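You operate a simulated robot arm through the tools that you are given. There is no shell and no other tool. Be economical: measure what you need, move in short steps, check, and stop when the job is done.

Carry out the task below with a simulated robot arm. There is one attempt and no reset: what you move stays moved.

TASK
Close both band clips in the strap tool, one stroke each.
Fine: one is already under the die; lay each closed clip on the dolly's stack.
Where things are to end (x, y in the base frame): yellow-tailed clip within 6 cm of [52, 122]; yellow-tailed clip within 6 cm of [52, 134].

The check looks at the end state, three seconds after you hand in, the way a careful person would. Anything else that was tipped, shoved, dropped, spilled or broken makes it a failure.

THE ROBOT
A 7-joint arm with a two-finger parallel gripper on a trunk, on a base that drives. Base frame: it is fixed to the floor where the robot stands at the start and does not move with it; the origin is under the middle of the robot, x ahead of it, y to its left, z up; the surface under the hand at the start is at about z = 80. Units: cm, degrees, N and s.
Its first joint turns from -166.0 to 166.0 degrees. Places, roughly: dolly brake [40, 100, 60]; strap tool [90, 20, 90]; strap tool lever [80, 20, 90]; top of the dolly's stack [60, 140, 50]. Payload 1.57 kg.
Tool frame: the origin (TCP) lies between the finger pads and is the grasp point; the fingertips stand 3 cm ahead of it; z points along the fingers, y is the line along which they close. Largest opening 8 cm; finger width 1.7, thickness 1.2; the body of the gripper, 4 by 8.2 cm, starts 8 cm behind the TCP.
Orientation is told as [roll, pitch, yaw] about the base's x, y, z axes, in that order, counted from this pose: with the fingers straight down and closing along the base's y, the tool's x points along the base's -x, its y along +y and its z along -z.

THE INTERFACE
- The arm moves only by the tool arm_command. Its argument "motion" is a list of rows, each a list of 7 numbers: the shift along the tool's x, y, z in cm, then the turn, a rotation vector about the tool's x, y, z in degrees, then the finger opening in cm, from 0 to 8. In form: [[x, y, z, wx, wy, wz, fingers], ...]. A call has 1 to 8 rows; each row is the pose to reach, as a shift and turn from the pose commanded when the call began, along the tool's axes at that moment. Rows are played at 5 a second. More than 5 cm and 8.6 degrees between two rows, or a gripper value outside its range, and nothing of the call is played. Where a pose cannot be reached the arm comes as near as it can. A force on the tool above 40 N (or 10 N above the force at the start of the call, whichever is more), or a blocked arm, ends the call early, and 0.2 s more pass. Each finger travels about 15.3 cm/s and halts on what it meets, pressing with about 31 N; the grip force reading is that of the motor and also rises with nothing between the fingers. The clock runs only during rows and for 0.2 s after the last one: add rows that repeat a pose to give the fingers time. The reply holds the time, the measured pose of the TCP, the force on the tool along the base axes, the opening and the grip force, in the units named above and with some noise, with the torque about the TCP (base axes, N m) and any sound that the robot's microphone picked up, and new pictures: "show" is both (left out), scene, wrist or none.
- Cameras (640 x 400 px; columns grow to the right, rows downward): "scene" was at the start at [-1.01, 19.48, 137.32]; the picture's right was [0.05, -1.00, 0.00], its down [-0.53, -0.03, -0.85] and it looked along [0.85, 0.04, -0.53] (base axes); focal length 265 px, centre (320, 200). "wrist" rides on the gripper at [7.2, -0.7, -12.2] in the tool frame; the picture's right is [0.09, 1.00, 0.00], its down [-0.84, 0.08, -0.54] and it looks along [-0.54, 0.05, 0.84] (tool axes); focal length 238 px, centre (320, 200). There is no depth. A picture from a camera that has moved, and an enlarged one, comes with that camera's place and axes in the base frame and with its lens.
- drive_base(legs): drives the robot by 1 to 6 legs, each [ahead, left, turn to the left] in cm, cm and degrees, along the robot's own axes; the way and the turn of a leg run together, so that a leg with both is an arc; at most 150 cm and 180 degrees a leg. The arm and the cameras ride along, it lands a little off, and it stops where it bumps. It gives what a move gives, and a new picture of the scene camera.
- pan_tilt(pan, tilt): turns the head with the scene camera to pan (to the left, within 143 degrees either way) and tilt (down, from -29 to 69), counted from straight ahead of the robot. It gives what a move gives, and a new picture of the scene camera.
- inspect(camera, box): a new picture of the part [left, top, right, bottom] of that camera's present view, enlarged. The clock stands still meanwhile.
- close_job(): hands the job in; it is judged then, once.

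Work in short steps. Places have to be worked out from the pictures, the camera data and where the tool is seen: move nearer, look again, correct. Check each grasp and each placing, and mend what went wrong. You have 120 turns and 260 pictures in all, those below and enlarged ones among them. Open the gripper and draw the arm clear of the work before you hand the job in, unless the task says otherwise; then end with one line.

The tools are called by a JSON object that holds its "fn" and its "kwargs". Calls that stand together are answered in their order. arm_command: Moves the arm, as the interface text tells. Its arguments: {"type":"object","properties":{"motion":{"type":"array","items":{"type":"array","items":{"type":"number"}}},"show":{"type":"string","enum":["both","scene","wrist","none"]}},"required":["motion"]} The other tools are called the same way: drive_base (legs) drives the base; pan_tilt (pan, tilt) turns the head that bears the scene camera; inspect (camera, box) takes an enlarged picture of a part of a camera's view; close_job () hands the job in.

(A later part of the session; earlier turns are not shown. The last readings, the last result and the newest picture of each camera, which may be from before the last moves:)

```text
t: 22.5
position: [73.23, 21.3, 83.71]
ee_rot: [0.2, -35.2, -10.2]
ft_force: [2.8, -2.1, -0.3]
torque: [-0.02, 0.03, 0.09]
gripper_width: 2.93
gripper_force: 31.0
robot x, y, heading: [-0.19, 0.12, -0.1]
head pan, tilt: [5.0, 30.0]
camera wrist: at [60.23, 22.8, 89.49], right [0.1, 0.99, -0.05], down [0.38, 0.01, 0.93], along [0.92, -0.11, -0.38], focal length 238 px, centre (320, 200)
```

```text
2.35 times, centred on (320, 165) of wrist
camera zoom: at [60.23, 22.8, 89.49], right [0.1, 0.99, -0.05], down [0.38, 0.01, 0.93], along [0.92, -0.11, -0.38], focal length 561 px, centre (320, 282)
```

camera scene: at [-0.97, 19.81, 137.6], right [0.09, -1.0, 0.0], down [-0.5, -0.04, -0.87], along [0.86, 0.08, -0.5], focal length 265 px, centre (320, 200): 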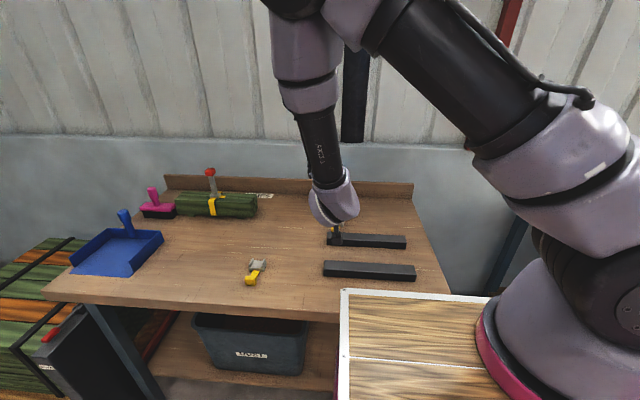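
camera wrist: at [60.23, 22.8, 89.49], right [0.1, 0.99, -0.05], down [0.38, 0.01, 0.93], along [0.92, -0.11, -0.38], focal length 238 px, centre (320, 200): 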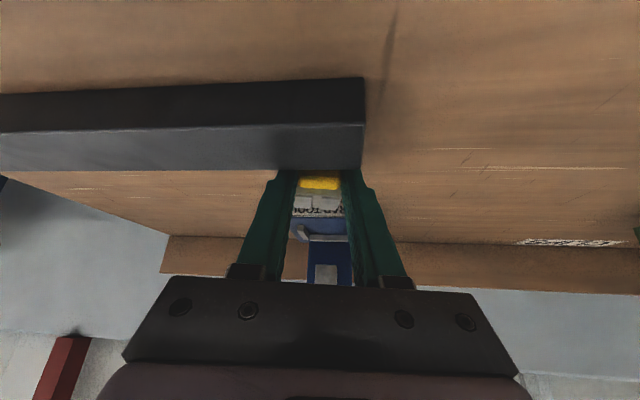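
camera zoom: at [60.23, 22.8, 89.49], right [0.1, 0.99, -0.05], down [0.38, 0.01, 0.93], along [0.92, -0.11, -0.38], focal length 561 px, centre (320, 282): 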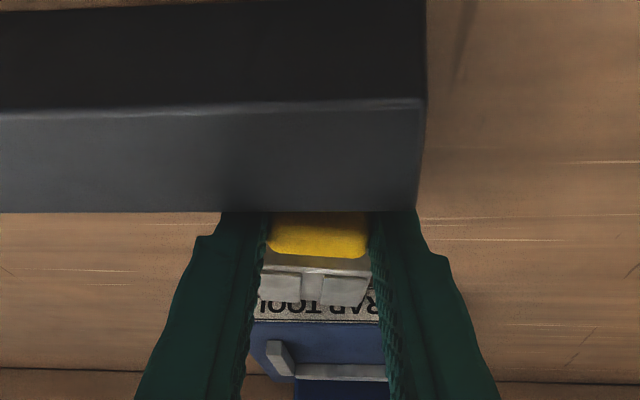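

Gripped (2.9 cm). I lift straight up in small steps to clear bar and tool, keeping a firm grip.

{"fn": "arm_command", "kwargs": {"motion": [[-0.3, 0, -0.4, 0, 0, 0, 1], [-0.6, 0, -0.8, 0, 0, 0, 1], [-1.2, 0, -1.7, 0, 0, 0, 1], [-1.8, 0, -2.5, 0, 0, 0, 1], [-1.8, 0, -2.5, 0, 0, 0, 1]], "show": "wrist"}}

{"fn": "inspect", "kwargs": {"camera": "wrist", "box": [220, 80, 420, 250]}}

```text
t: 23.7
position: [73.23, 21.22, 86.82]
ee_rot: [0.2, -35.3, -10.2]
ft_force: [-0.7, 0.8, -0.5]
torque: [-0.01, 0.03, 0.01]
gripper_width: 2.91
gripper_force: 30.9
robot x, y, heading: [0.13, 0.16, 0.0]
head pan, tilt: [5.0, 30.0]
camera wrist: at [60.33, 22.8, 92.66], right [0.1, 0.99, -0.05], down [0.38, 0.01, 0.93], along [0.92, -0.11, -0.37], focal length 238 px, centre (320, 200)
```

wrist: 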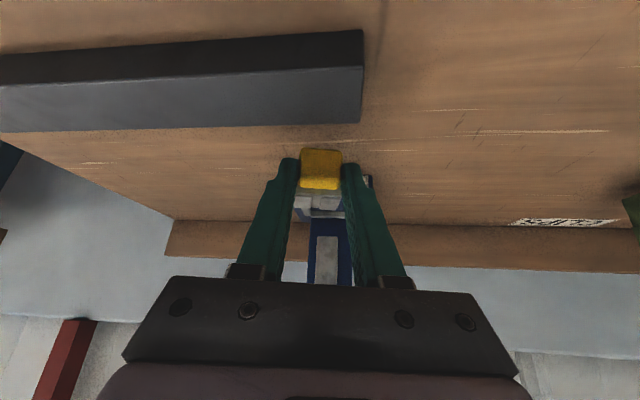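

```text
2.35 times, centred on (320, 165) of wrist
camera zoom: at [60.33, 22.8, 92.66], right [0.1, 0.99, -0.05], down [0.38, 0.01, 0.93], along [0.92, -0.11, -0.37], focal length 561 px, centre (320, 282)
```

zoom: 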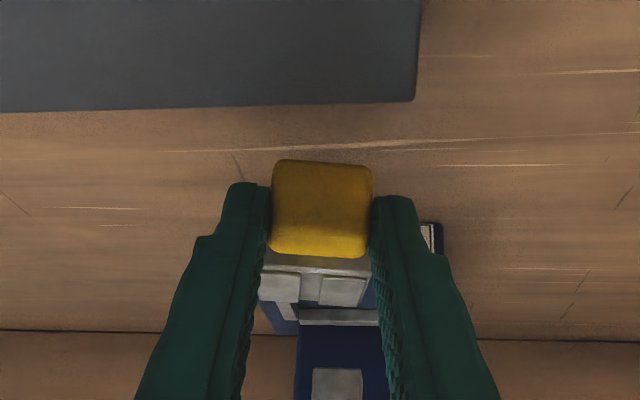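

Held, clear of bar. I draw back toward the robot and up.

{"fn": "arm_command", "kwargs": {"motion": [[1.5, 0, -2.5, 0, 0, 0, 1], [4, 0, -5.5, 0, 0, 0, 1], [4.5, 0, -9, 0, 0, 0, 1], [2.5, 0, -12.5, 0, 0, 0, 1], [0, 0, -16, 0, 0, 0, 1], [-2, 0, -19, 0, 0, 0, 1], [-2, 0, -19, 0, 0, 0, 1]]}}

{"fn": "inspect", "kwargs": {"camera": "wrist", "box": [220, 80, 420, 250]}}

{"fn": "inspect", "kwargs": {"camera": "scene", "box": [290, 165, 430, 285]}}

```text
t: 25.3
position: [64.18, 22.74, 103.58]
ee_rot: [0.2, -35.2, -10.3]
ft_force: [0.1, -0.6, 0.0]
torque: [0.02, 0.04, 0.01]
gripper_width: 2.89
gripper_force: 30.9
robot x, y, heading: [-0.0, -0.21, -0.0]
head pan, tilt: [5.0, 30.0]
camera scene: at [-0.97, 19.81, 137.6], right [0.09, -1.0, 0.0], down [-0.5, -0.04, -0.87], along [0.86, 0.08, -0.5], focal length 265 px, centre (320, 200)
camera wrist: at [51.24, 24.34, 109.37], right [0.1, 0.99, -0.05], down [0.38, 0.01, 0.93], along [0.92, -0.11, -0.38], focal length 238 px, centre (320, 200)
```

scene: 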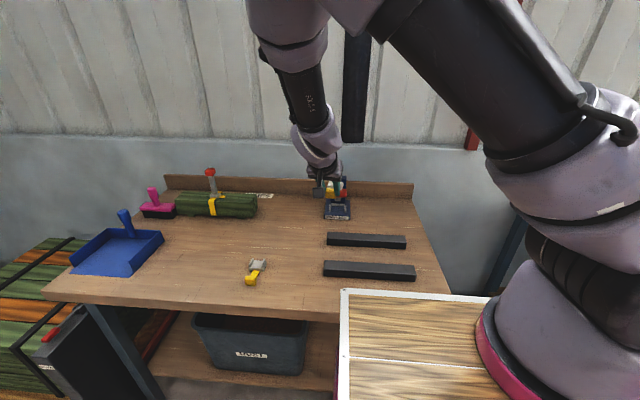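
wrist: 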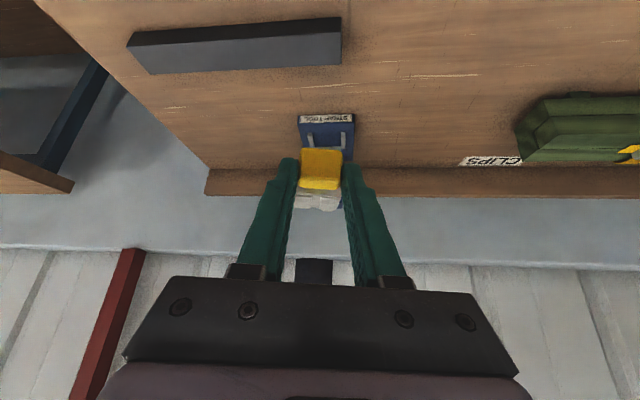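

```text
2.35 times, centred on (320, 165) of wrist
camera zoom: at [51.24, 24.34, 109.37], right [0.1, 0.99, -0.05], down [0.38, 0.01, 0.93], along [0.92, -0.11, -0.38], focal length 561 px, centre (320, 282)
```

zoom: 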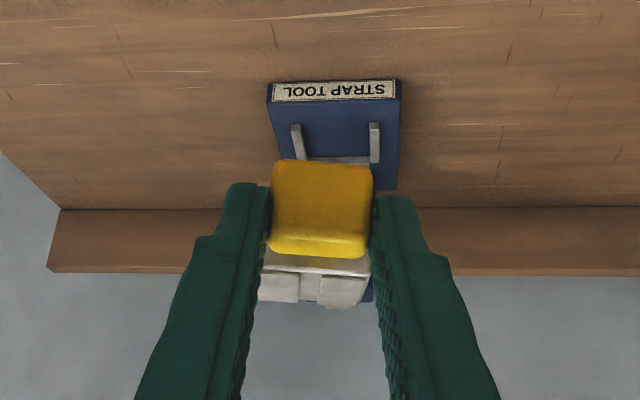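

```text
3.33 times, centred on (360, 225) of scene
camera zoom: at [-0.97, 19.81, 137.6], right [0.09, -1.0, 0.0], down [-0.5, -0.04, -0.87], along [0.86, 0.08, -0.5], focal length 885 px, centre (187, 117)
```

zoom: 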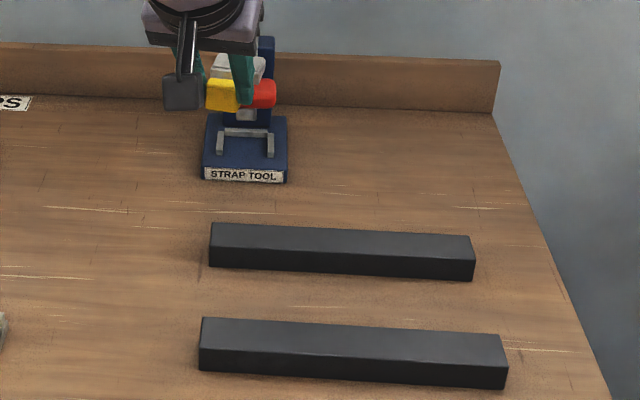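

Clip securely held, tool and bars unmoved. I drive the base 60 cm left, from where both table and dolly should be reachable.

{"fn": "drive_base", "kwargs": {"legs": [[0, 60, 0]]}}

{"fn": "pan_tilt", "kwargs": {"pan": 50, "tilt": 45}}

```text
t: 28.7
position: [64.23, 83.2, 103.56]
ee_rot: [0.2, -35.2, -10.2]
ft_force: [-0.3, 0.7, -0.8]
torque: [0.04, -0.02, 0.02]
gripper_width: 2.89
gripper_force: 31.1
robot x, y, heading: [0.12, 60.48, 0.2]
head pan, tilt: [5.0, 30.0]
camera scene: at [-0.97, 80.27, 137.6], right [0.09, -1.0, 0.0], down [-0.5, -0.04, -0.87], along [0.86, 0.08, -0.5], focal length 265 px, centre (320, 200)
```

scene: 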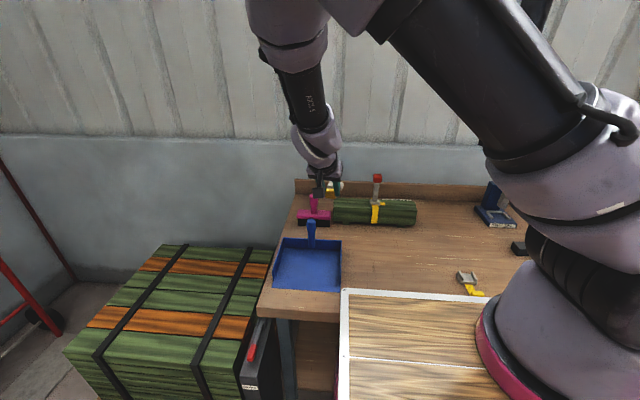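

```text
t: 29.8
position: [64.25, 83.11, 103.64]
ee_rot: [0.2, -35.2, -10.2]
ft_force: [0.0, -0.3, -0.7]
torque: [0.0, 0.01, -0.02]
gripper_width: 2.87
gripper_force: 30.9
robot x, y, heading: [-0.2, 60.16, -0.0]
head pan, tilt: [50.0, 45.0]
camera scene: at [-4.75, 85.7, 135.34], right [0.77, -0.64, 0.0], down [-0.45, -0.54, -0.71], along [0.46, 0.54, -0.71], focal length 265 px, centre (320, 200)
```

scene: 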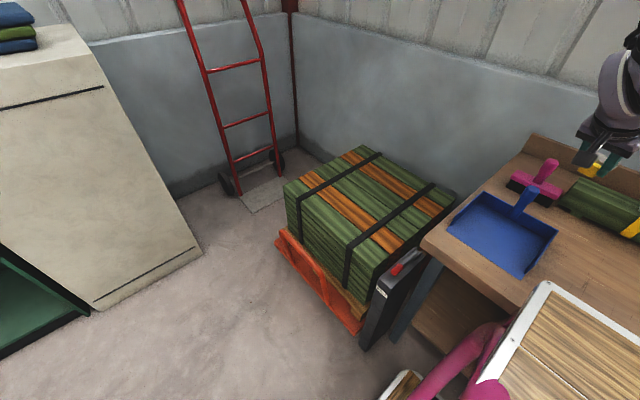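

{"fn": "inspect", "kwargs": {"camera": "scene", "box": [270, 140, 470, 350]}}

```text
1.90 times, centred on (370, 245) of scene
camera zoom: at [-4.75, 85.7, 135.34], right [0.77, -0.64, 0.0], down [-0.45, -0.54, -0.71], along [0.46, 0.54, -0.71], focal length 506 px, centre (225, 114)
```

zoom: 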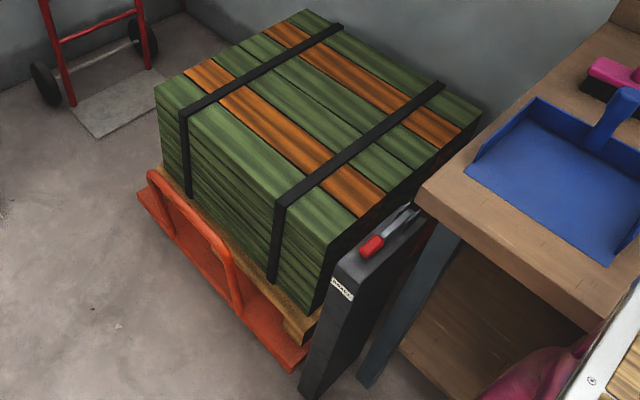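

The stack top seems near z≈55 with a strap crossing near y≈121. I swing the hand over to above the stack's near end, keeping height, and straighten its yaw.

{"fn": "arm_command", "kwargs": {"motion": [[2.1, 3.95, -1.5, 0, 0, 0, 1], [4.3, 7.9, -3, 0, 0, 0, 1], [6.4, 11.85, -4.5, 0, 0, 0, 1], [8.5, 15.8, -6, 0, 0, 0, 1], [10.7, 19.75, -7.5, 0, 0, 0, 1], [12.8, 23.7, -9, 0, 0, 0, 1], [15, 27.6, -10.5, -2.9, 0, -4.1, 1], [17.1, 31.6, -12, -5.76, 0, -8.17, 1]]}}

```text
t: 31.6
position: [49.04, 117.99, 103.67]
ee_rot: [0.2, -35.3, -0.2]
ft_force: [1.0, -0.7, -0.7]
torque: [-0.03, 0.06, -0.01]
gripper_width: 2.9
gripper_force: 31.3
robot x, y, heading: [-0.1, 60.22, -0.1]
head pan, tilt: [50.0, 45.0]
camera scene: at [-4.74, 85.69, 135.34], right [0.77, -0.64, 0.0], down [-0.45, -0.54, -0.71], along [0.45, 0.54, -0.71], focal length 265 px, centre (320, 200)
camera wrist: at [36.11, 117.34, 109.42], right [-0.07, 1.0, -0.05], down [0.37, 0.07, 0.93], along [0.93, 0.05, -0.37], focal length 238 px, centre (320, 200)
```

scene: 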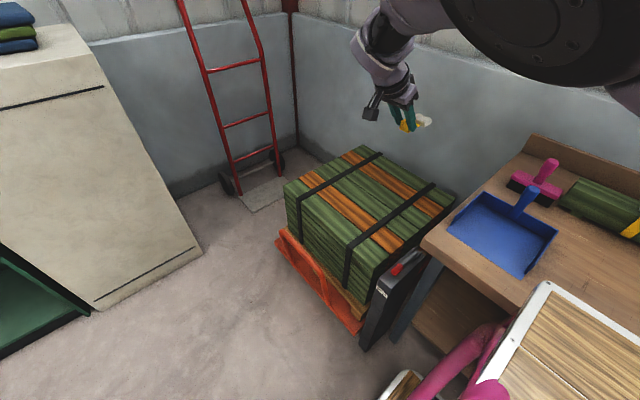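
wrist: 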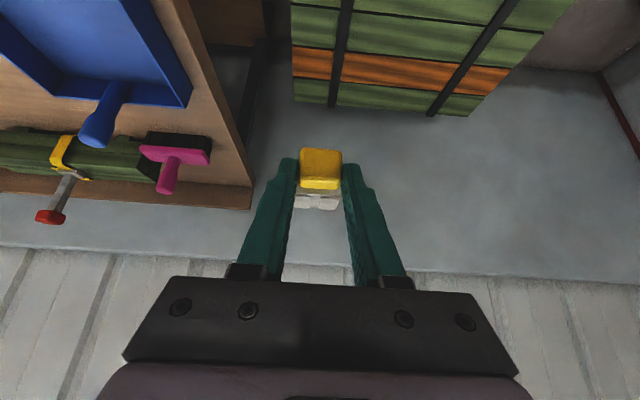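

Strap crosses at y≈122; I'll lay this clip beside it at y≈118. Lowering to about z=71 first.

{"fn": "arm_command", "kwargs": {"motion": [[2.9, 0, 3.7, 0, 0, 0, 1], [5.8, 0, 7.4, 0, 0, 0, 1], [8.7, 0, 11.1, 0, 0, 0, 1], [11.7, 0, 14.8, 0, 0, 0, 1], [14.6, 0, 18.5, 0, 0, 0, 1], [17.5, 0, 22.2, 0, 0, 0, 1], [20.5, 0, 25.9, 0, 0, 0, 1], [20.5, 0, 25.9, 0, 0, 0, 1]]}}

{"fn": "inspect", "kwargs": {"camera": "scene", "box": [300, 110, 460, 310]}}

```text
t: 33.4
position: [47.14, 118.09, 70.25]
ee_rot: [0.2, -35.2, -0.3]
ft_force: [-0.3, -0.3, -1.1]
torque: [0.03, 0.04, -0.02]
gripper_width: 2.88
gripper_force: 30.9
robot x, y, heading: [0.09, 60.15, 0.0]
head pan, tilt: [50.0, 45.0]
camera scene: at [-4.76, 85.71, 135.33], right [0.77, -0.64, 0.0], down [-0.45, -0.54, -0.71], along [0.45, 0.54, -0.71], focal length 265 px, centre (320, 200)
camera wrist: at [34.0, 117.42, 76.14], right [-0.07, 1.0, -0.05], down [0.37, 0.07, 0.93], along [0.93, 0.05, -0.37], focal length 238 px, centre (320, 200)
```

scene: 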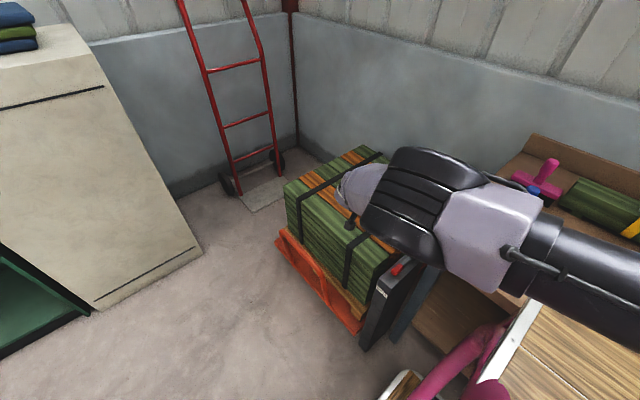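
wrist: 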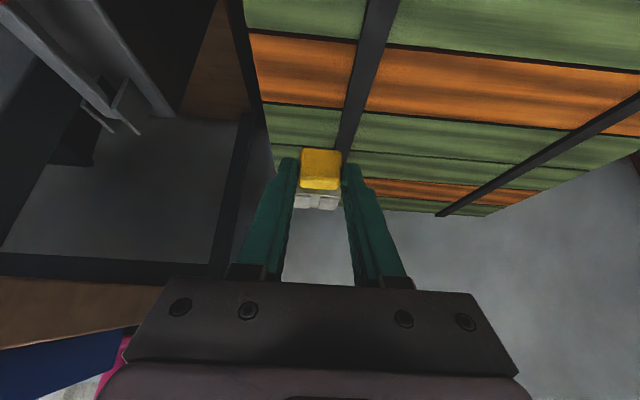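

```text
2.00 times, centred on (380, 210) of scene
camera zoom: at [-4.76, 85.71, 135.33], right [0.77, -0.64, 0.0], down [-0.45, -0.54, -0.71], along [0.45, 0.54, -0.71], focal length 531 px, centre (200, 180)
```

zoom: 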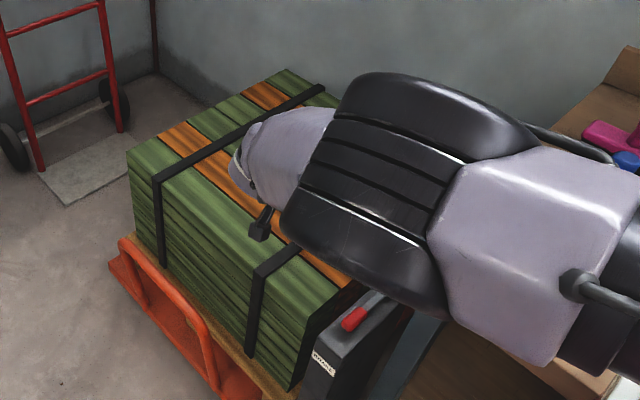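

The forearm passes close above the brake box and table corner, so I'd rather reposition. I raise a bit, and look behind the robot before backing and shifting left.

{"fn": "arm_command", "kwargs": {"motion": [[-2.6, 0, -3.7, 0, 0, 0, 1], [-5.2, 0, -7.3, 0, 0, 0, 1], [-7.8, 0, -11, 0, 0, 0, 1], [-7.8, 0, -11, 0, 0, 0, 1]], "show": "none"}}

{"fn": "pan_tilt", "kwargs": {"pan": 130, "tilt": 45}}

```text
t: 34.4
position: [47.4, 118.14, 83.97]
ee_rot: [0.2, -35.3, -0.1]
ft_force: [0.8, 0.7, -0.3]
torque: [0.0, 0.0, 0.01]
gripper_width: 2.91
gripper_force: 31.1
robot x, y, heading: [-0.08, 60.49, 0.0]
head pan, tilt: [50.0, 45.0]
```

```text
t: 36.0
position: [47.3, 118.24, 84.11]
ee_rot: [0.3, -35.4, -0.3]
ft_force: [0.5, -1.4, -1.0]
torque: [-0.01, 0.05, 0.01]
gripper_width: 2.92
gripper_force: 30.7
robot x, y, heading: [0.03, 60.33, -0.1]
head pan, tilt: [130.0, 45.0]
camera scene: at [-15.21, 85.71, 135.33], right [0.77, 0.64, 0.0], down [0.45, -0.54, -0.71], along [-0.45, 0.54, -0.71], focal length 265 px, centre (320, 200)
```

scene: 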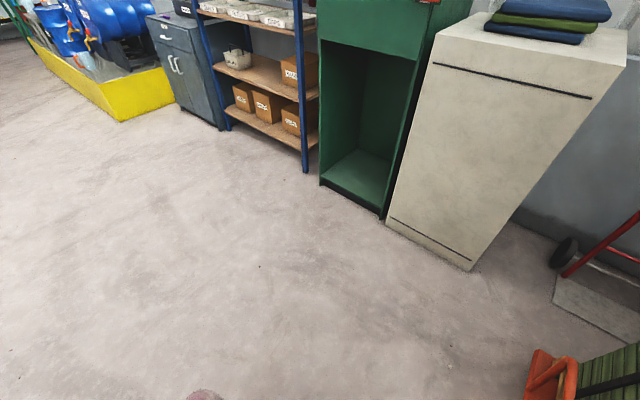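

Clear floor. Drive back 15 cm, then left 35 cm.

{"fn": "drive_base", "kwargs": {"legs": [[-15, 0, 0], [0, 35, 0]]}}

{"fn": "pan_tilt", "kwargs": {"pan": 30, "tilt": 42}}

```text
t: 39.2
position: [32.24, 152.67, 84.0]
ee_rot: [0.3, -35.4, -0.3]
ft_force: [0.3, -0.5, -0.1]
torque: [-0.02, -0.02, -0.01]
gripper_width: 2.88
gripper_force: 31.2
robot x, y, heading: [-14.89, 94.94, -0.1]
head pan, tilt: [130.0, 45.0]
camera scene: at [-30.36, 120.36, 135.33], right [0.77, 0.64, 0.0], down [0.45, -0.54, -0.71], along [-0.45, 0.54, -0.71], focal length 265 px, centre (320, 200)
```

scene: 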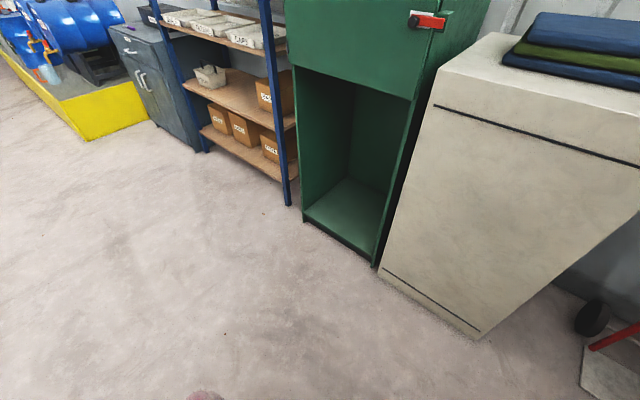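

```text
t: 40.9
position: [32.22, 152.6, 84.07]
ee_rot: [0.2, -35.2, -0.3]
ft_force: [0.2, -0.1, -0.1]
torque: [-0.01, 0.02, 0.01]
gripper_width: 2.86
gripper_force: 31.1
robot x, y, heading: [-15.07, 94.88, -0.1]
head pan, tilt: [30.0, 42.0]
camera scene: at [-17.9, 118.29, 135.77], right [0.5, -0.87, 0.0], down [-0.58, -0.33, -0.74], along [0.64, 0.37, -0.67], focal length 265 px, centre (320, 200)
```

scene: 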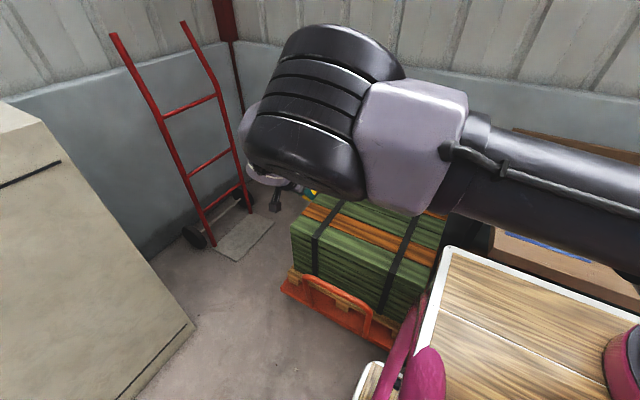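

Now bring the hand back over the target at the same height.

{"fn": "arm_command", "kwargs": {"motion": [[-1.5, -4.3, 1.1, 0, 0, 0, 1], [-3.05, -8.65, 2.2, 0, 0, 0, 1], [-4.6, -13, 3.3, 0, 0, 0, 1], [-6.1, -17.3, 4.35, 0, 0, 0, 1], [-7.6, -21.6, 5.4, 0, 0, 0, 1], [-9.15, -26, 6.5, 0, 0, 0, 1], [-10.7, -30.3, 7.6, 0, 0, 0, 1], [-12.2, -34.6, 8.7, 0, 0, 0, 1]]}}

```text
t: 42.7
position: [47.2, 118.17, 84.02]
ee_rot: [0.2, -35.3, -0.2]
ft_force: [0.0, 0.5, 0.5]
torque: [-0.06, -0.01, 0.0]
gripper_width: 2.86
gripper_force: 30.9
robot x, y, heading: [-15.17, 94.74, -0.1]
head pan, tilt: [30.0, 42.0]
camera scene: at [-17.97, 118.32, 135.76], right [0.5, -0.87, 0.0], down [-0.58, -0.33, -0.74], along [0.64, 0.37, -0.67], focal length 265 px, centre (320, 200)
camera wrist: at [34.12, 117.41, 89.86], right [-0.08, 1.0, -0.05], down [0.37, 0.07, 0.93], along [0.93, 0.05, -0.37], focal length 238 px, centre (320, 200)
```

scene: 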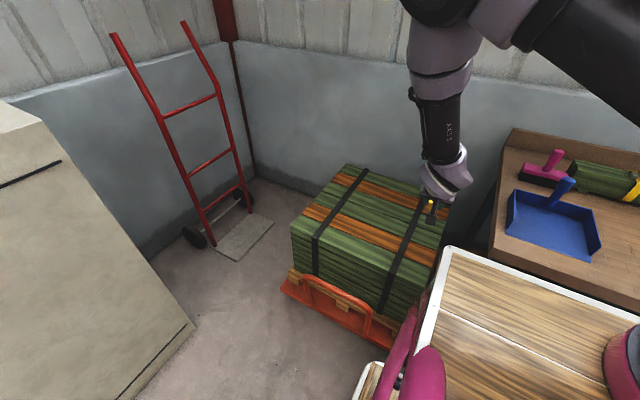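
wrist: 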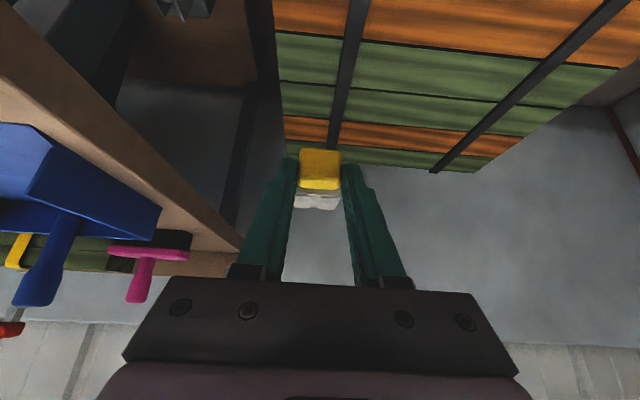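

Arm is now clear of the brake box. Lowering 20 cm.

{"fn": "arm_command", "kwargs": {"motion": [[2.3, 0, 3.3, 0, 0, 0, 1], [4.6, 0, 6.5, 0, 0, 0, 1], [7, 0, 9.8, 0, 0, 0, 1], [9.3, 0, 13.1, 0, 0, 0, 1], [11.6, 0, 16.3, 0, 0, 0, 1], [11.6, 0, 16.3, 0, 0, 0, 1]]}}

{"fn": "inspect", "kwargs": {"camera": "scene", "box": [340, 140, 500, 320]}}

{"fn": "inspect", "kwargs": {"camera": "wrist", "box": [220, 50, 420, 220]}}

```text
t: 44.1
position: [46.87, 118.21, 63.73]
ee_rot: [0.2, -35.3, -0.3]
ft_force: [0.1, 0.5, -0.6]
torque: [-0.01, 0.06, 0.0]
gripper_width: 2.9
gripper_force: 31.0
robot x, y, heading: [-15.0, 94.67, -0.1]
head pan, tilt: [30.0, 42.0]
camera scene: at [-17.89, 118.28, 135.77], right [0.5, -0.87, 0.0], down [-0.58, -0.33, -0.74], along [0.64, 0.37, -0.67], focal length 265 px, centre (320, 200)
camera wrist: at [33.92, 117.49, 69.52], right [-0.07, 1.0, -0.05], down [0.37, 0.07, 0.93], along [0.93, 0.05, -0.37], focal length 238 px, centre (320, 200)
```

scene: 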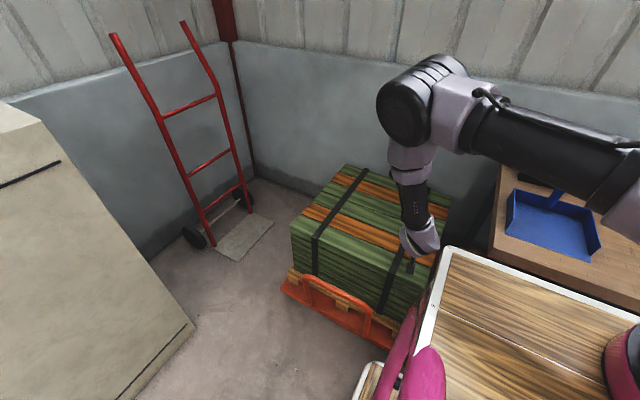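
wrist: 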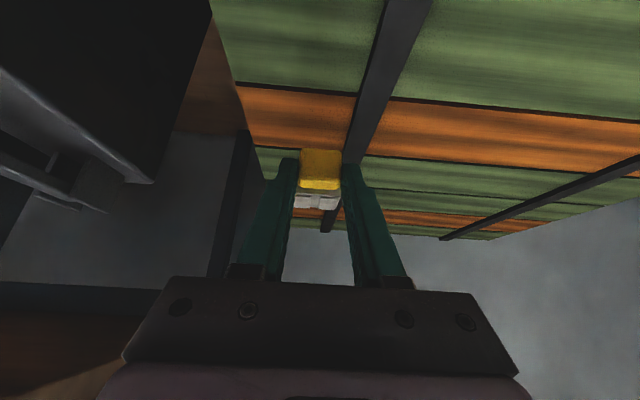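

```text
2.22 times, centred on (420, 230) of scene
camera zoom: at [-17.89, 118.28, 135.77], right [0.5, -0.87, 0.0], down [-0.58, -0.33, -0.74], along [0.64, 0.37, -0.67], focal length 590 px, centre (98, 133)
```

zoom: 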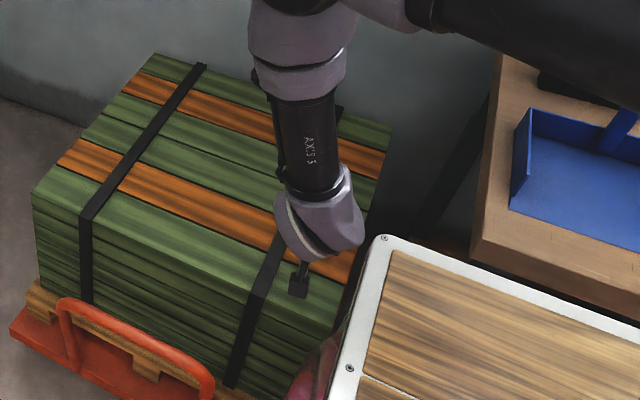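

```text
2.35 times, centred on (320, 135) of wrist
camera zoom: at [33.92, 117.49, 69.52], right [-0.07, 1.0, -0.05], down [0.37, 0.07, 0.93], along [0.93, 0.05, -0.37], focal length 561 px, centre (320, 353)
```

zoom: 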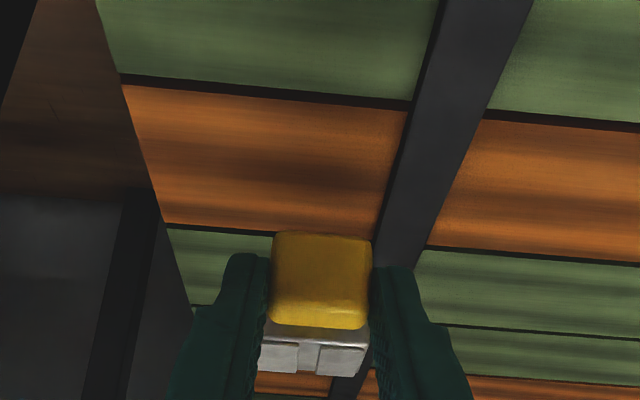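

Strap edges about y 121–124, so y=118 has room. Lowering in 1 cm rows by 4 cm.

{"fn": "arm_command", "kwargs": {"motion": [[0.6, 0, 0.8, 0, 0, 0, 1], [1.15, 0, 1.65, 0, 0, 0, 1], [1.75, 0, 2.45, 0, 0, 0, 1], [2.3, 0, 3.25, 0, 0, 0, 1]], "show": "wrist"}}

{"fn": "inspect", "kwargs": {"camera": "scene", "box": [380, 210, 460, 310]}}

```text
t: 45.1
position: [46.99, 118.01, 59.81]
ee_rot: [0.2, -35.3, -0.3]
ft_force: [0.3, 0.1, -0.7]
torque: [0.02, -0.01, -0.02]
gripper_width: 2.88
gripper_force: 31.0
robot x, y, heading: [-15.11, 95.23, 0.0]
head pan, tilt: [30.0, 42.0]
camera wrist: at [34.04, 117.38, 65.51], right [-0.07, 1.0, -0.05], down [0.37, 0.07, 0.93], along [0.93, 0.05, -0.37], focal length 238 px, centre (320, 200)
```

wrist: 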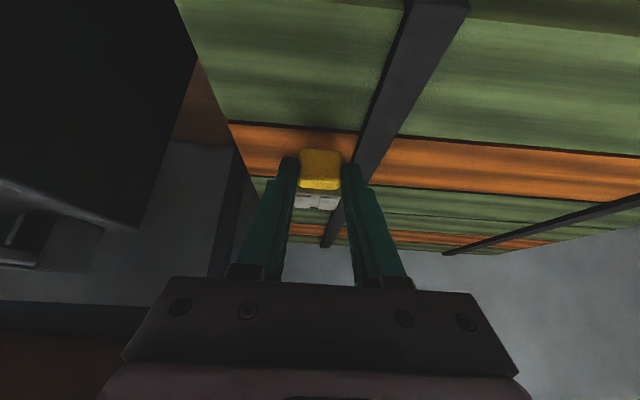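

```text
4.00 times, centred on (420, 260) of scene
camera zoom: at [-17.9, 118.28, 135.77], right [0.5, -0.87, 0.0], down [-0.58, -0.33, -0.74], along [0.64, 0.37, -0.67], focal length 1062 px, centre (-80, -40)
```

zoom: 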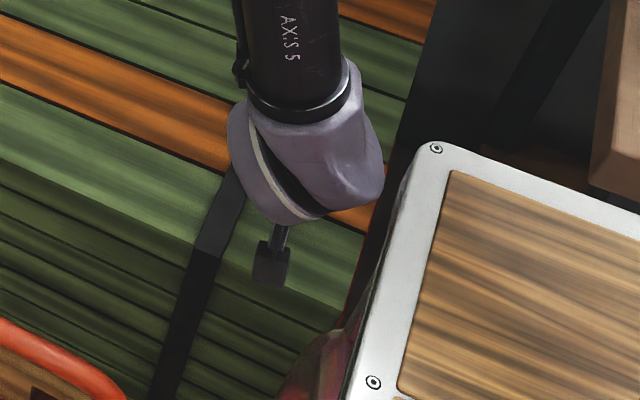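

Stack top triangulates to z≈52.5, so contact at TCP ≈56. Continuing slowly.

{"fn": "arm_command", "kwargs": {"motion": [[0.4, 0, 0.6, 0, 0, 0, 1], [0.87, 0, 1.2, 0, 0, 0, 1], [1.3, 0, 1.8, 0, 0, 0, 1], [1.6, 0, 2.25, 0, 0, 0, 1], [1.85, 0, 2.6, 0, 0, 0, 1]], "show": "wrist"}}

{"fn": "inspect", "kwargs": {"camera": "wrist", "box": [220, 80, 420, 250]}}

```text
t: 46.4
position: [47.35, 118.17, 56.94]
ee_rot: [0.3, -35.5, -0.2]
ft_force: [-1.6, -0.8, 10.4]
torque: [-0.14, -0.05, -0.03]
gripper_width: 2.89
gripper_force: 31.4
robot x, y, heading: [-14.68, 95.09, -0.1]
head pan, tilt: [30.0, 42.0]
stopped in row 5: the force on the tool passed its limit at 46 N (the readings are from after the stop); the commanded pose is now the measured one
camera wrist: at [34.23, 117.54, 62.63], right [-0.07, 1.0, -0.05], down [0.37, 0.07, 0.93], along [0.93, 0.05, -0.37], focal length 238 px, centre (320, 200)
```

wrist: 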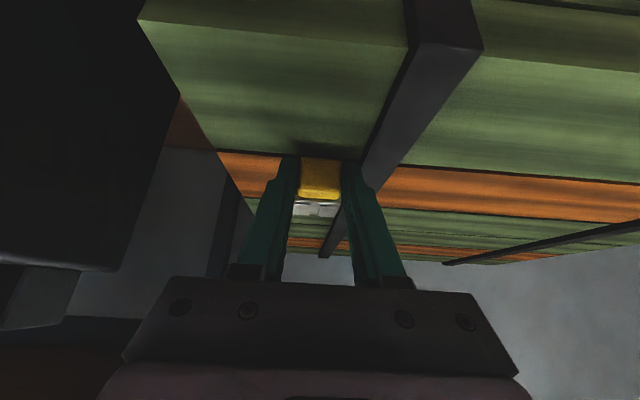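

```text
2.35 times, centred on (320, 165) of wrist
camera zoom: at [34.23, 117.54, 62.63], right [-0.07, 1.0, -0.05], down [0.37, 0.07, 0.93], along [0.93, 0.05, -0.37], focal length 561 px, centre (320, 282)
```

zoom: 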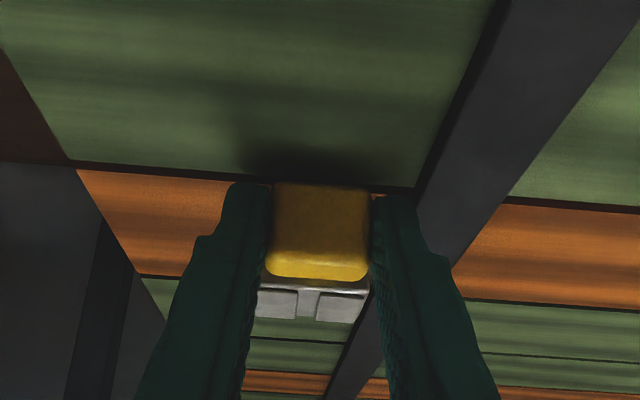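

Contact at TCP z≈56.9. I open the fingers gently.

{"fn": "arm_command", "kwargs": {"motion": [[-0.1, 0, -0.15, 0, 0, 0, 2.5], [-0.1, 0, -0.15, 0, 0, 0, 4], [-0.1, 0, -0.15, 0, 0, 0, 5], [-0.1, 0, -0.15, 0, 0, 0, 5]], "show": "none"}}

{"fn": "inspect", "kwargs": {"camera": "wrist", "box": [220, 80, 420, 250]}}

```text
t: 47.4
position: [47.21, 118.02, 56.98]
ee_rot: [0.2, -35.4, -0.2]
ft_force: [0.2, -0.4, -0.1]
torque: [-0.01, 0.0, -0.01]
gripper_width: 5.02
gripper_force: 0.1
robot x, y, heading: [-14.9, 95.12, -0.1]
head pan, tilt: [30.0, 42.0]
```

```text
2.35 times, centred on (320, 165) of wrist
camera zoom: at [34.2, 117.53, 62.72], right [-0.07, 1.0, -0.05], down [0.37, 0.07, 0.93], along [0.93, 0.05, -0.37], focal length 561 px, centre (320, 282)
```

zoom: 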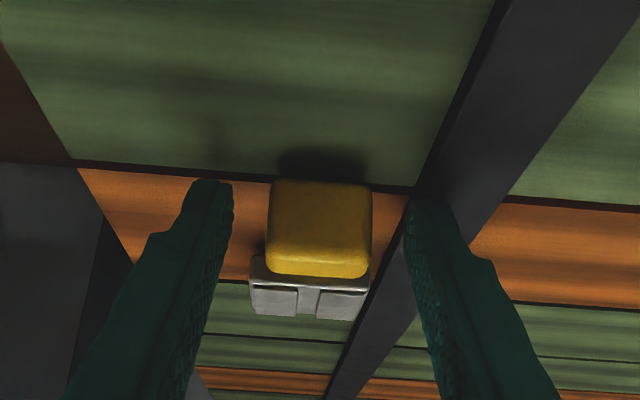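

Released and it is resting. I back out along the tool axis and look.

{"fn": "arm_command", "kwargs": {"motion": [[0, 0, -3, 0, 0, 0, 5], [0, 0, -7, 0, 0, 0, 5], [0, 0, -11, 0, 0, 0, 5], [0, 0, -15, 0, 0, 0, 5], [0, 0, -19, 0, 0, 0, 5], [0, 0, -19, 0, 0, 0, 5]], "show": "both"}}

{"fn": "inspect", "kwargs": {"camera": "wrist", "box": [220, 50, 420, 220]}}

```text
t: 48.8
position: [36.03, 118.14, 72.43]
ee_rot: [0.2, -35.4, -0.2]
ft_force: [0.3, 0.1, 0.4]
torque: [0.03, 0.04, 0.03]
gripper_width: 4.99
gripper_force: 0.1
robot x, y, heading: [-15.03, 95.25, 0.1]
head pan, tilt: [30.0, 42.0]
camera scene: at [-17.89, 118.27, 135.77], right [0.5, -0.87, 0.0], down [-0.58, -0.33, -0.74], along [0.64, 0.37, -0.67], focal length 265 px, centre (320, 200)
camera wrist: at [23.04, 117.41, 78.15], right [-0.07, 1.0, -0.05], down [0.37, 0.07, 0.93], along [0.93, 0.05, -0.37], focal length 238 px, centre (320, 200)
```

scene: 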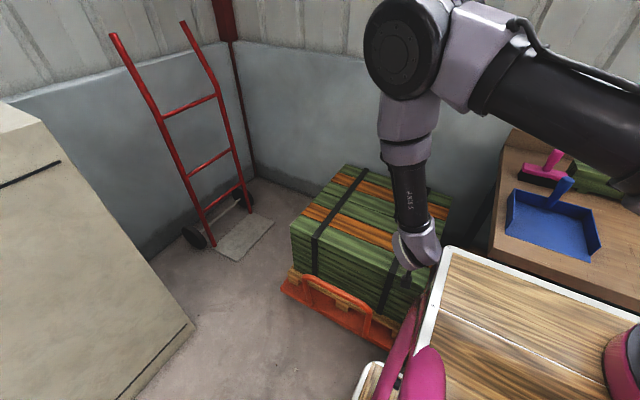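
wrist: 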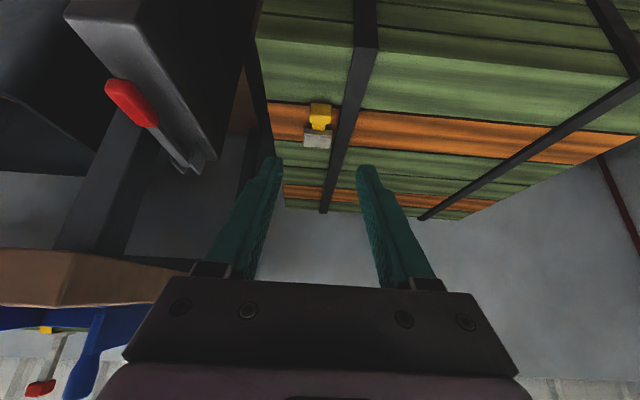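

```text
2.35 times, centred on (320, 135) of wrist
camera zoom: at [23.04, 117.41, 78.15], right [-0.07, 1.0, -0.05], down [0.37, 0.07, 0.93], along [0.93, 0.05, -0.37], focal length 561 px, centre (320, 353)
```

zoom: 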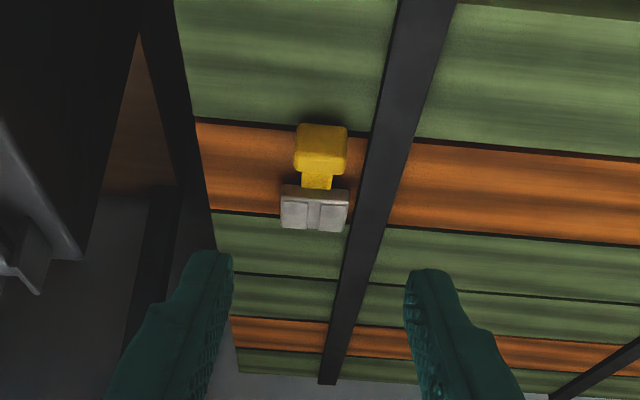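

Clip 1 lies flat and closed on the stack at about (53, 118). I raise the arm well up, then drive back to the starting place.

{"fn": "arm_command", "kwargs": {"motion": [[-2.6, 0, -3.7, 0, 0, 0, 5], [-5.2, 0, -7.4, 0, 0, 0, 5], [-7.8, 0, -11.1, 0, 0, 0, 5], [-10.4, 0, -14.8, 0, 0, 0, 5], [-13, 0, -18.5, 0, 0, 0, 5], [-15.6, 0, -22, 0, 0, 0, 5], [-18, 0, -25.4, 0, 0, 0, 5], [-18, 0, -25.4, 0, 0, 0, 5]], "show": "none"}}

{"fn": "inspect", "kwargs": {"camera": "scene", "box": [340, 140, 500, 320]}}

{"fn": "drive_base", "kwargs": {"legs": [[0, -95, 0], [15, 0, 0]]}}

```text
t: 50.6
position: [36.07, 117.94, 103.69]
ee_rot: [0.3, -35.4, -0.3]
ft_force: [0.0, -0.1, 0.6]
torque: [0.04, -0.03, 0.0]
gripper_width: 5.02
gripper_force: 0.1
robot x, y, heading: [-15.05, 95.14, -0.1]
head pan, tilt: [30.0, 42.0]
```

```text
2.22 times, centred on (420, 230) of scene
camera zoom: at [-17.91, 118.28, 135.77], right [0.5, -0.87, 0.0], down [-0.58, -0.33, -0.74], along [0.64, 0.37, -0.67], focal length 590 px, centre (98, 133)
```

zoom: 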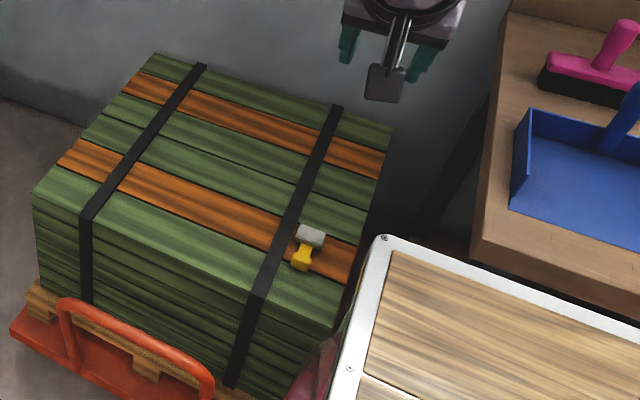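

```text
t: 56.6
position: [51.21, 23.81, 103.68]
ee_rot: [0.3, -35.5, 0.1]
ft_force: [0.8, -0.1, -0.8]
torque: [0.01, 0.01, -0.03]
gripper_width: 5.0
gripper_force: 0.1
robot x, y, heading: [0.48, 0.18, 0.4]
head pan, tilt: [30.0, 42.0]
camera scene: at [-2.77, 23.63, 135.77], right [0.5, -0.86, 0.0], down [-0.58, -0.34, -0.74], along [0.64, 0.37, -0.67], focal length 265 px, centre (320, 200)
```

scene: 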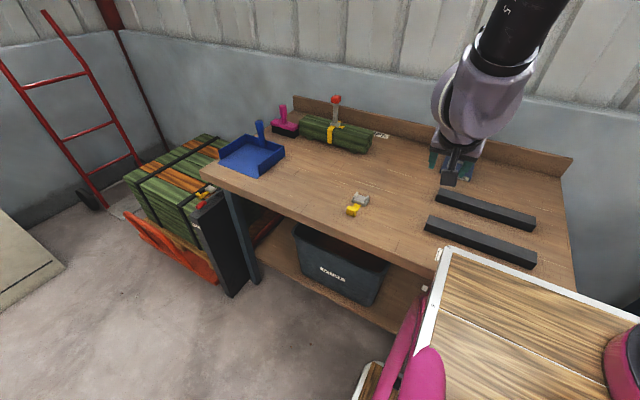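

Back at the start place. I bring the hand behind the loose clip (tab near (49, 43)) at 55° tilt for a look.

{"fn": "arm_command", "kwargs": {"motion": [[2.6, 3.2, -0.1, 0, 0, 0, 5], [5.2, 6.4, -0.2, 0, 0, 0, 5], [7.8, 9.6, -0.3, 0, -5, 0, 5], [10.4, 12.8, -0.4, 0, -10, 0, 5], [13, 16, -0.5, 0, -15, 0, 5], [15.8, 19.4, -0.55, 0, -20, 0, 5], [15.8, 19.4, -0.55, 0, -20, 0, 5]]}}

{"fn": "inspect", "kwargs": {"camera": "wrist", "box": [220, 20, 420, 190]}}

```text
t: 58.2
position: [37.9, 43.29, 94.96]
ee_rot: [0.4, -55.5, -0.1]
ft_force: [-0.9, 0.4, -0.2]
torque: [0.02, -0.03, 0.02]
gripper_width: 4.99
gripper_force: 0.1
robot x, y, heading: [0.11, 0.39, 0.5]
head pan, tilt: [30.0, 42.0]
camera scene: at [-2.78, 23.63, 135.77], right [0.5, -0.86, 0.0], down [-0.58, -0.34, -0.74], along [0.64, 0.37, -0.67], focal length 265 px, centre (320, 200)
camera wrist: at [23.63, 42.5, 95.93], right [-0.06, 1.0, -0.07], down [0.03, 0.07, 1.0], along [1.0, 0.05, -0.03], focal length 238 px, centre (320, 200)
```

scene: 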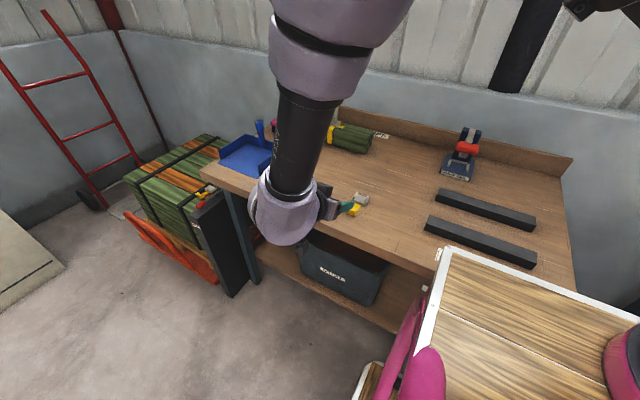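
wrist: 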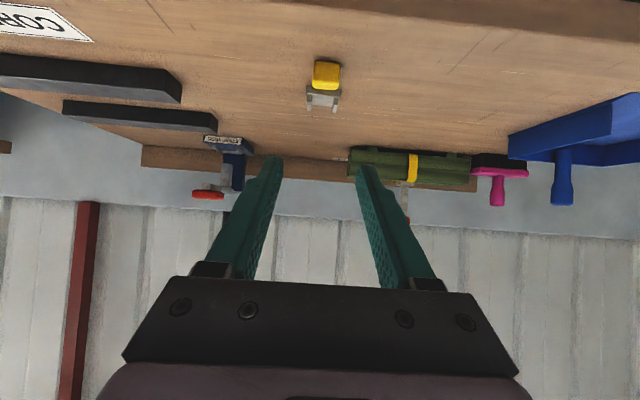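

```text
2.35 times, centred on (320, 105) of wrist
camera zoom: at [23.63, 42.5, 95.93], right [-0.06, 1.0, -0.07], down [0.03, 0.07, 1.0], along [1.0, 0.05, -0.03], focal length 561 px, centre (320, 424)
```

zoom: 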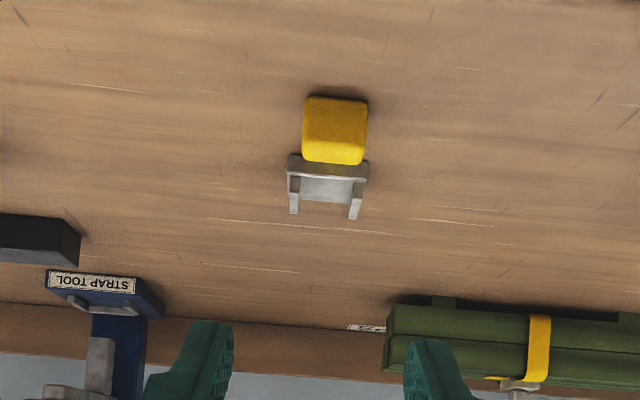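

Loose clip is aligned with x: tab centre ≈(50, 43.4, 81.6). I line up and advance part way.

{"fn": "arm_command", "kwargs": {"motion": [[1.3, 0.05, 3, 0, 0, 0, 5], [2.6, 0.1, 6, 0, 0, 0, 5], [4.05, 0.15, 9, 0, 0, 0, 5], [4.05, 0.15, 11, 0, 0, 0, 5], [4.05, 0.15, 11, 0, 0, 0, 5]], "show": "none"}}

{"fn": "inspect", "kwargs": {"camera": "wrist", "box": [220, 60, 420, 230]}}

```text
t: 59.4
position: [44.69, 43.25, 85.54]
ee_rot: [0.2, -55.5, 0.1]
ft_force: [0.3, -0.9, 0.0]
torque: [0.01, -0.02, -0.01]
gripper_width: 5.02
gripper_force: 0.1
robot x, y, heading: [0.3, 0.47, 0.4]
head pan, tilt: [30.0, 42.0]
```

```text
2.35 times, centred on (320, 145) of wrist
camera zoom: at [30.51, 42.5, 86.48], right [-0.06, 1.0, -0.07], down [0.03, 0.07, 1.0], along [1.0, 0.05, -0.03], focal length 561 px, centre (320, 329)
```

zoom: 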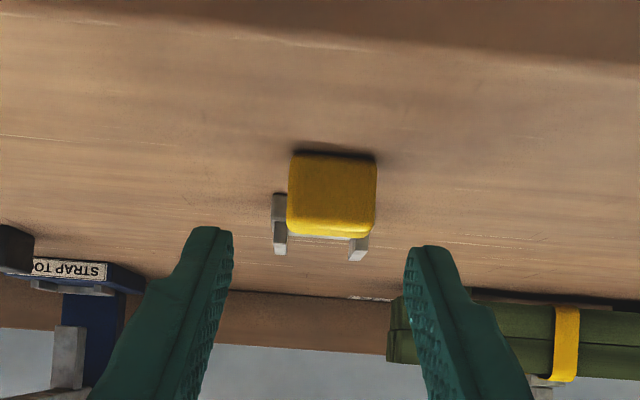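

Tab is ~0.25 cm to the left of the finger midline; correct, advance 4.4 cm and close.

{"fn": "arm_command", "kwargs": {"motion": [[0, 0.22, 1.5, 0, 0, 0, 5], [0, 0.22, 3, 0, 0, 0, 5], [0, 0.22, 4.4, 0, 0, 0, 5], [0, 0.22, 4.4, 0, 0, 0, 5], [0, 0.22, 4.4, 0, 0, 0, 2.6], [0, 0.22, 4.4, 0, 0, 0, 1], [0, 0.22, 4.4, 0, 0, 0, 1]], "show": "none"}}

{"fn": "inspect", "kwargs": {"camera": "wrist", "box": [220, 80, 420, 250]}}

```text
t: 61.0
position: [48.31, 43.38, 83.05]
ee_rot: [0.4, -55.5, 0.0]
ft_force: [-0.2, 0.5, -0.6]
torque: [0.01, -0.04, 0.03]
gripper_width: 2.88
gripper_force: 30.5
robot x, y, heading: [-0.37, 0.05, 0.6]
head pan, tilt: [30.0, 42.0]
```

```text
2.35 times, centred on (320, 165) of wrist
camera zoom: at [34.17, 42.73, 84.06], right [-0.06, 1.0, -0.07], down [0.03, 0.07, 1.0], along [1.0, 0.05, -0.03], focal length 561 px, centre (320, 282)
```

zoom: 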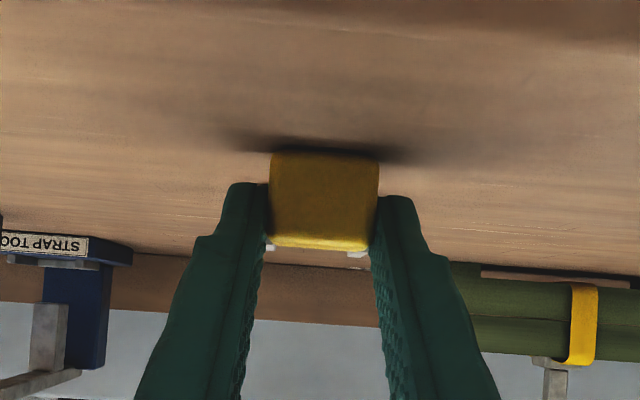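

Gripped. Lifting straight up.

{"fn": "arm_command", "kwargs": {"motion": [[-0.8, 0, -0.6, 0, 0, 0, 1], [-2.5, 0, -1.7, 0, 0, 0, 1], [-5, 0, -3.4, 0, 0, 0, 1], [-8, 0, -5.5, 0, 0, 0, 1], [-11, 0, -7.6, 0, 0, 0, 1], [-11, 0, -7.6, 0, 0, 0, 1]], "show": "none"}}

{"fn": "inspect", "kwargs": {"camera": "wrist", "box": [220, 80, 420, 250]}}

{"fn": "pan_tilt", "kwargs": {"pan": 5, "tilt": 30}}

```text
t: 62.4
position: [48.46, 43.54, 96.54]
ee_rot: [0.3, -55.6, -0.1]
ft_force: [0.2, -0.2, -1.0]
torque: [0.02, 0.03, 0.01]
gripper_width: 2.89
gripper_force: 31.2
robot x, y, heading: [0.1, 0.32, 0.4]
head pan, tilt: [30.0, 42.0]
```

```text
2.35 times, centred on (320, 165) of wrist
camera zoom: at [34.16, 42.8, 97.43], right [-0.06, 1.0, -0.07], down [0.03, 0.07, 1.0], along [1.0, 0.05, -0.03], focal length 561 px, centre (320, 282)
```

zoom: 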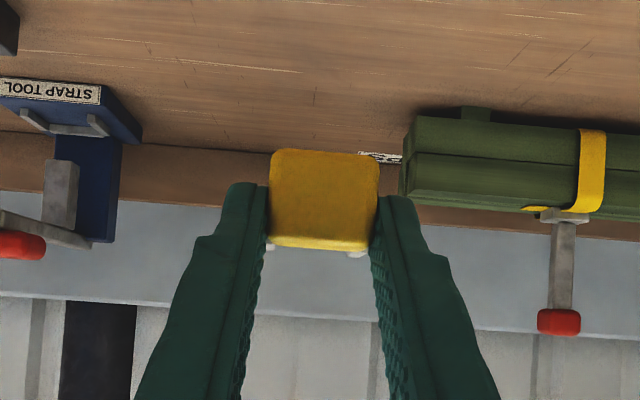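

```text
t: 63.2
position: [48.35, 43.67, 96.41]
ee_rot: [0.4, -55.5, -0.1]
ft_force: [0.0, 0.1, -0.1]
torque: [0.02, 0.03, 0.02]
gripper_width: 2.91
gripper_force: 31.3
robot x, y, heading: [0.17, 0.17, 0.3]
head pan, tilt: [5.0, 30.0]
camera scene: at [-0.99, 20.26, 137.59], right [0.09, -1.0, 0.0], down [-0.5, -0.05, -0.87], along [0.86, 0.08, -0.5], focal length 265 px, centre (320, 200)
```

scene: 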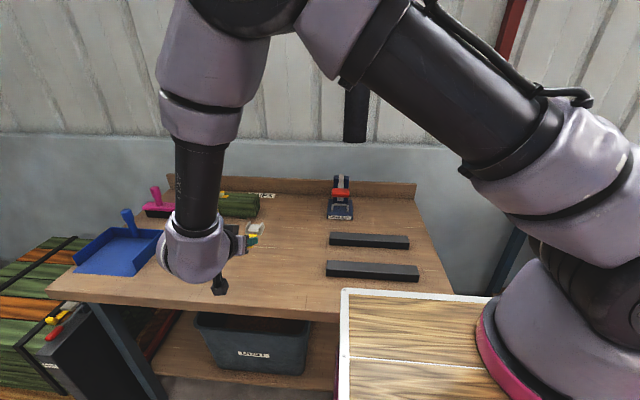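

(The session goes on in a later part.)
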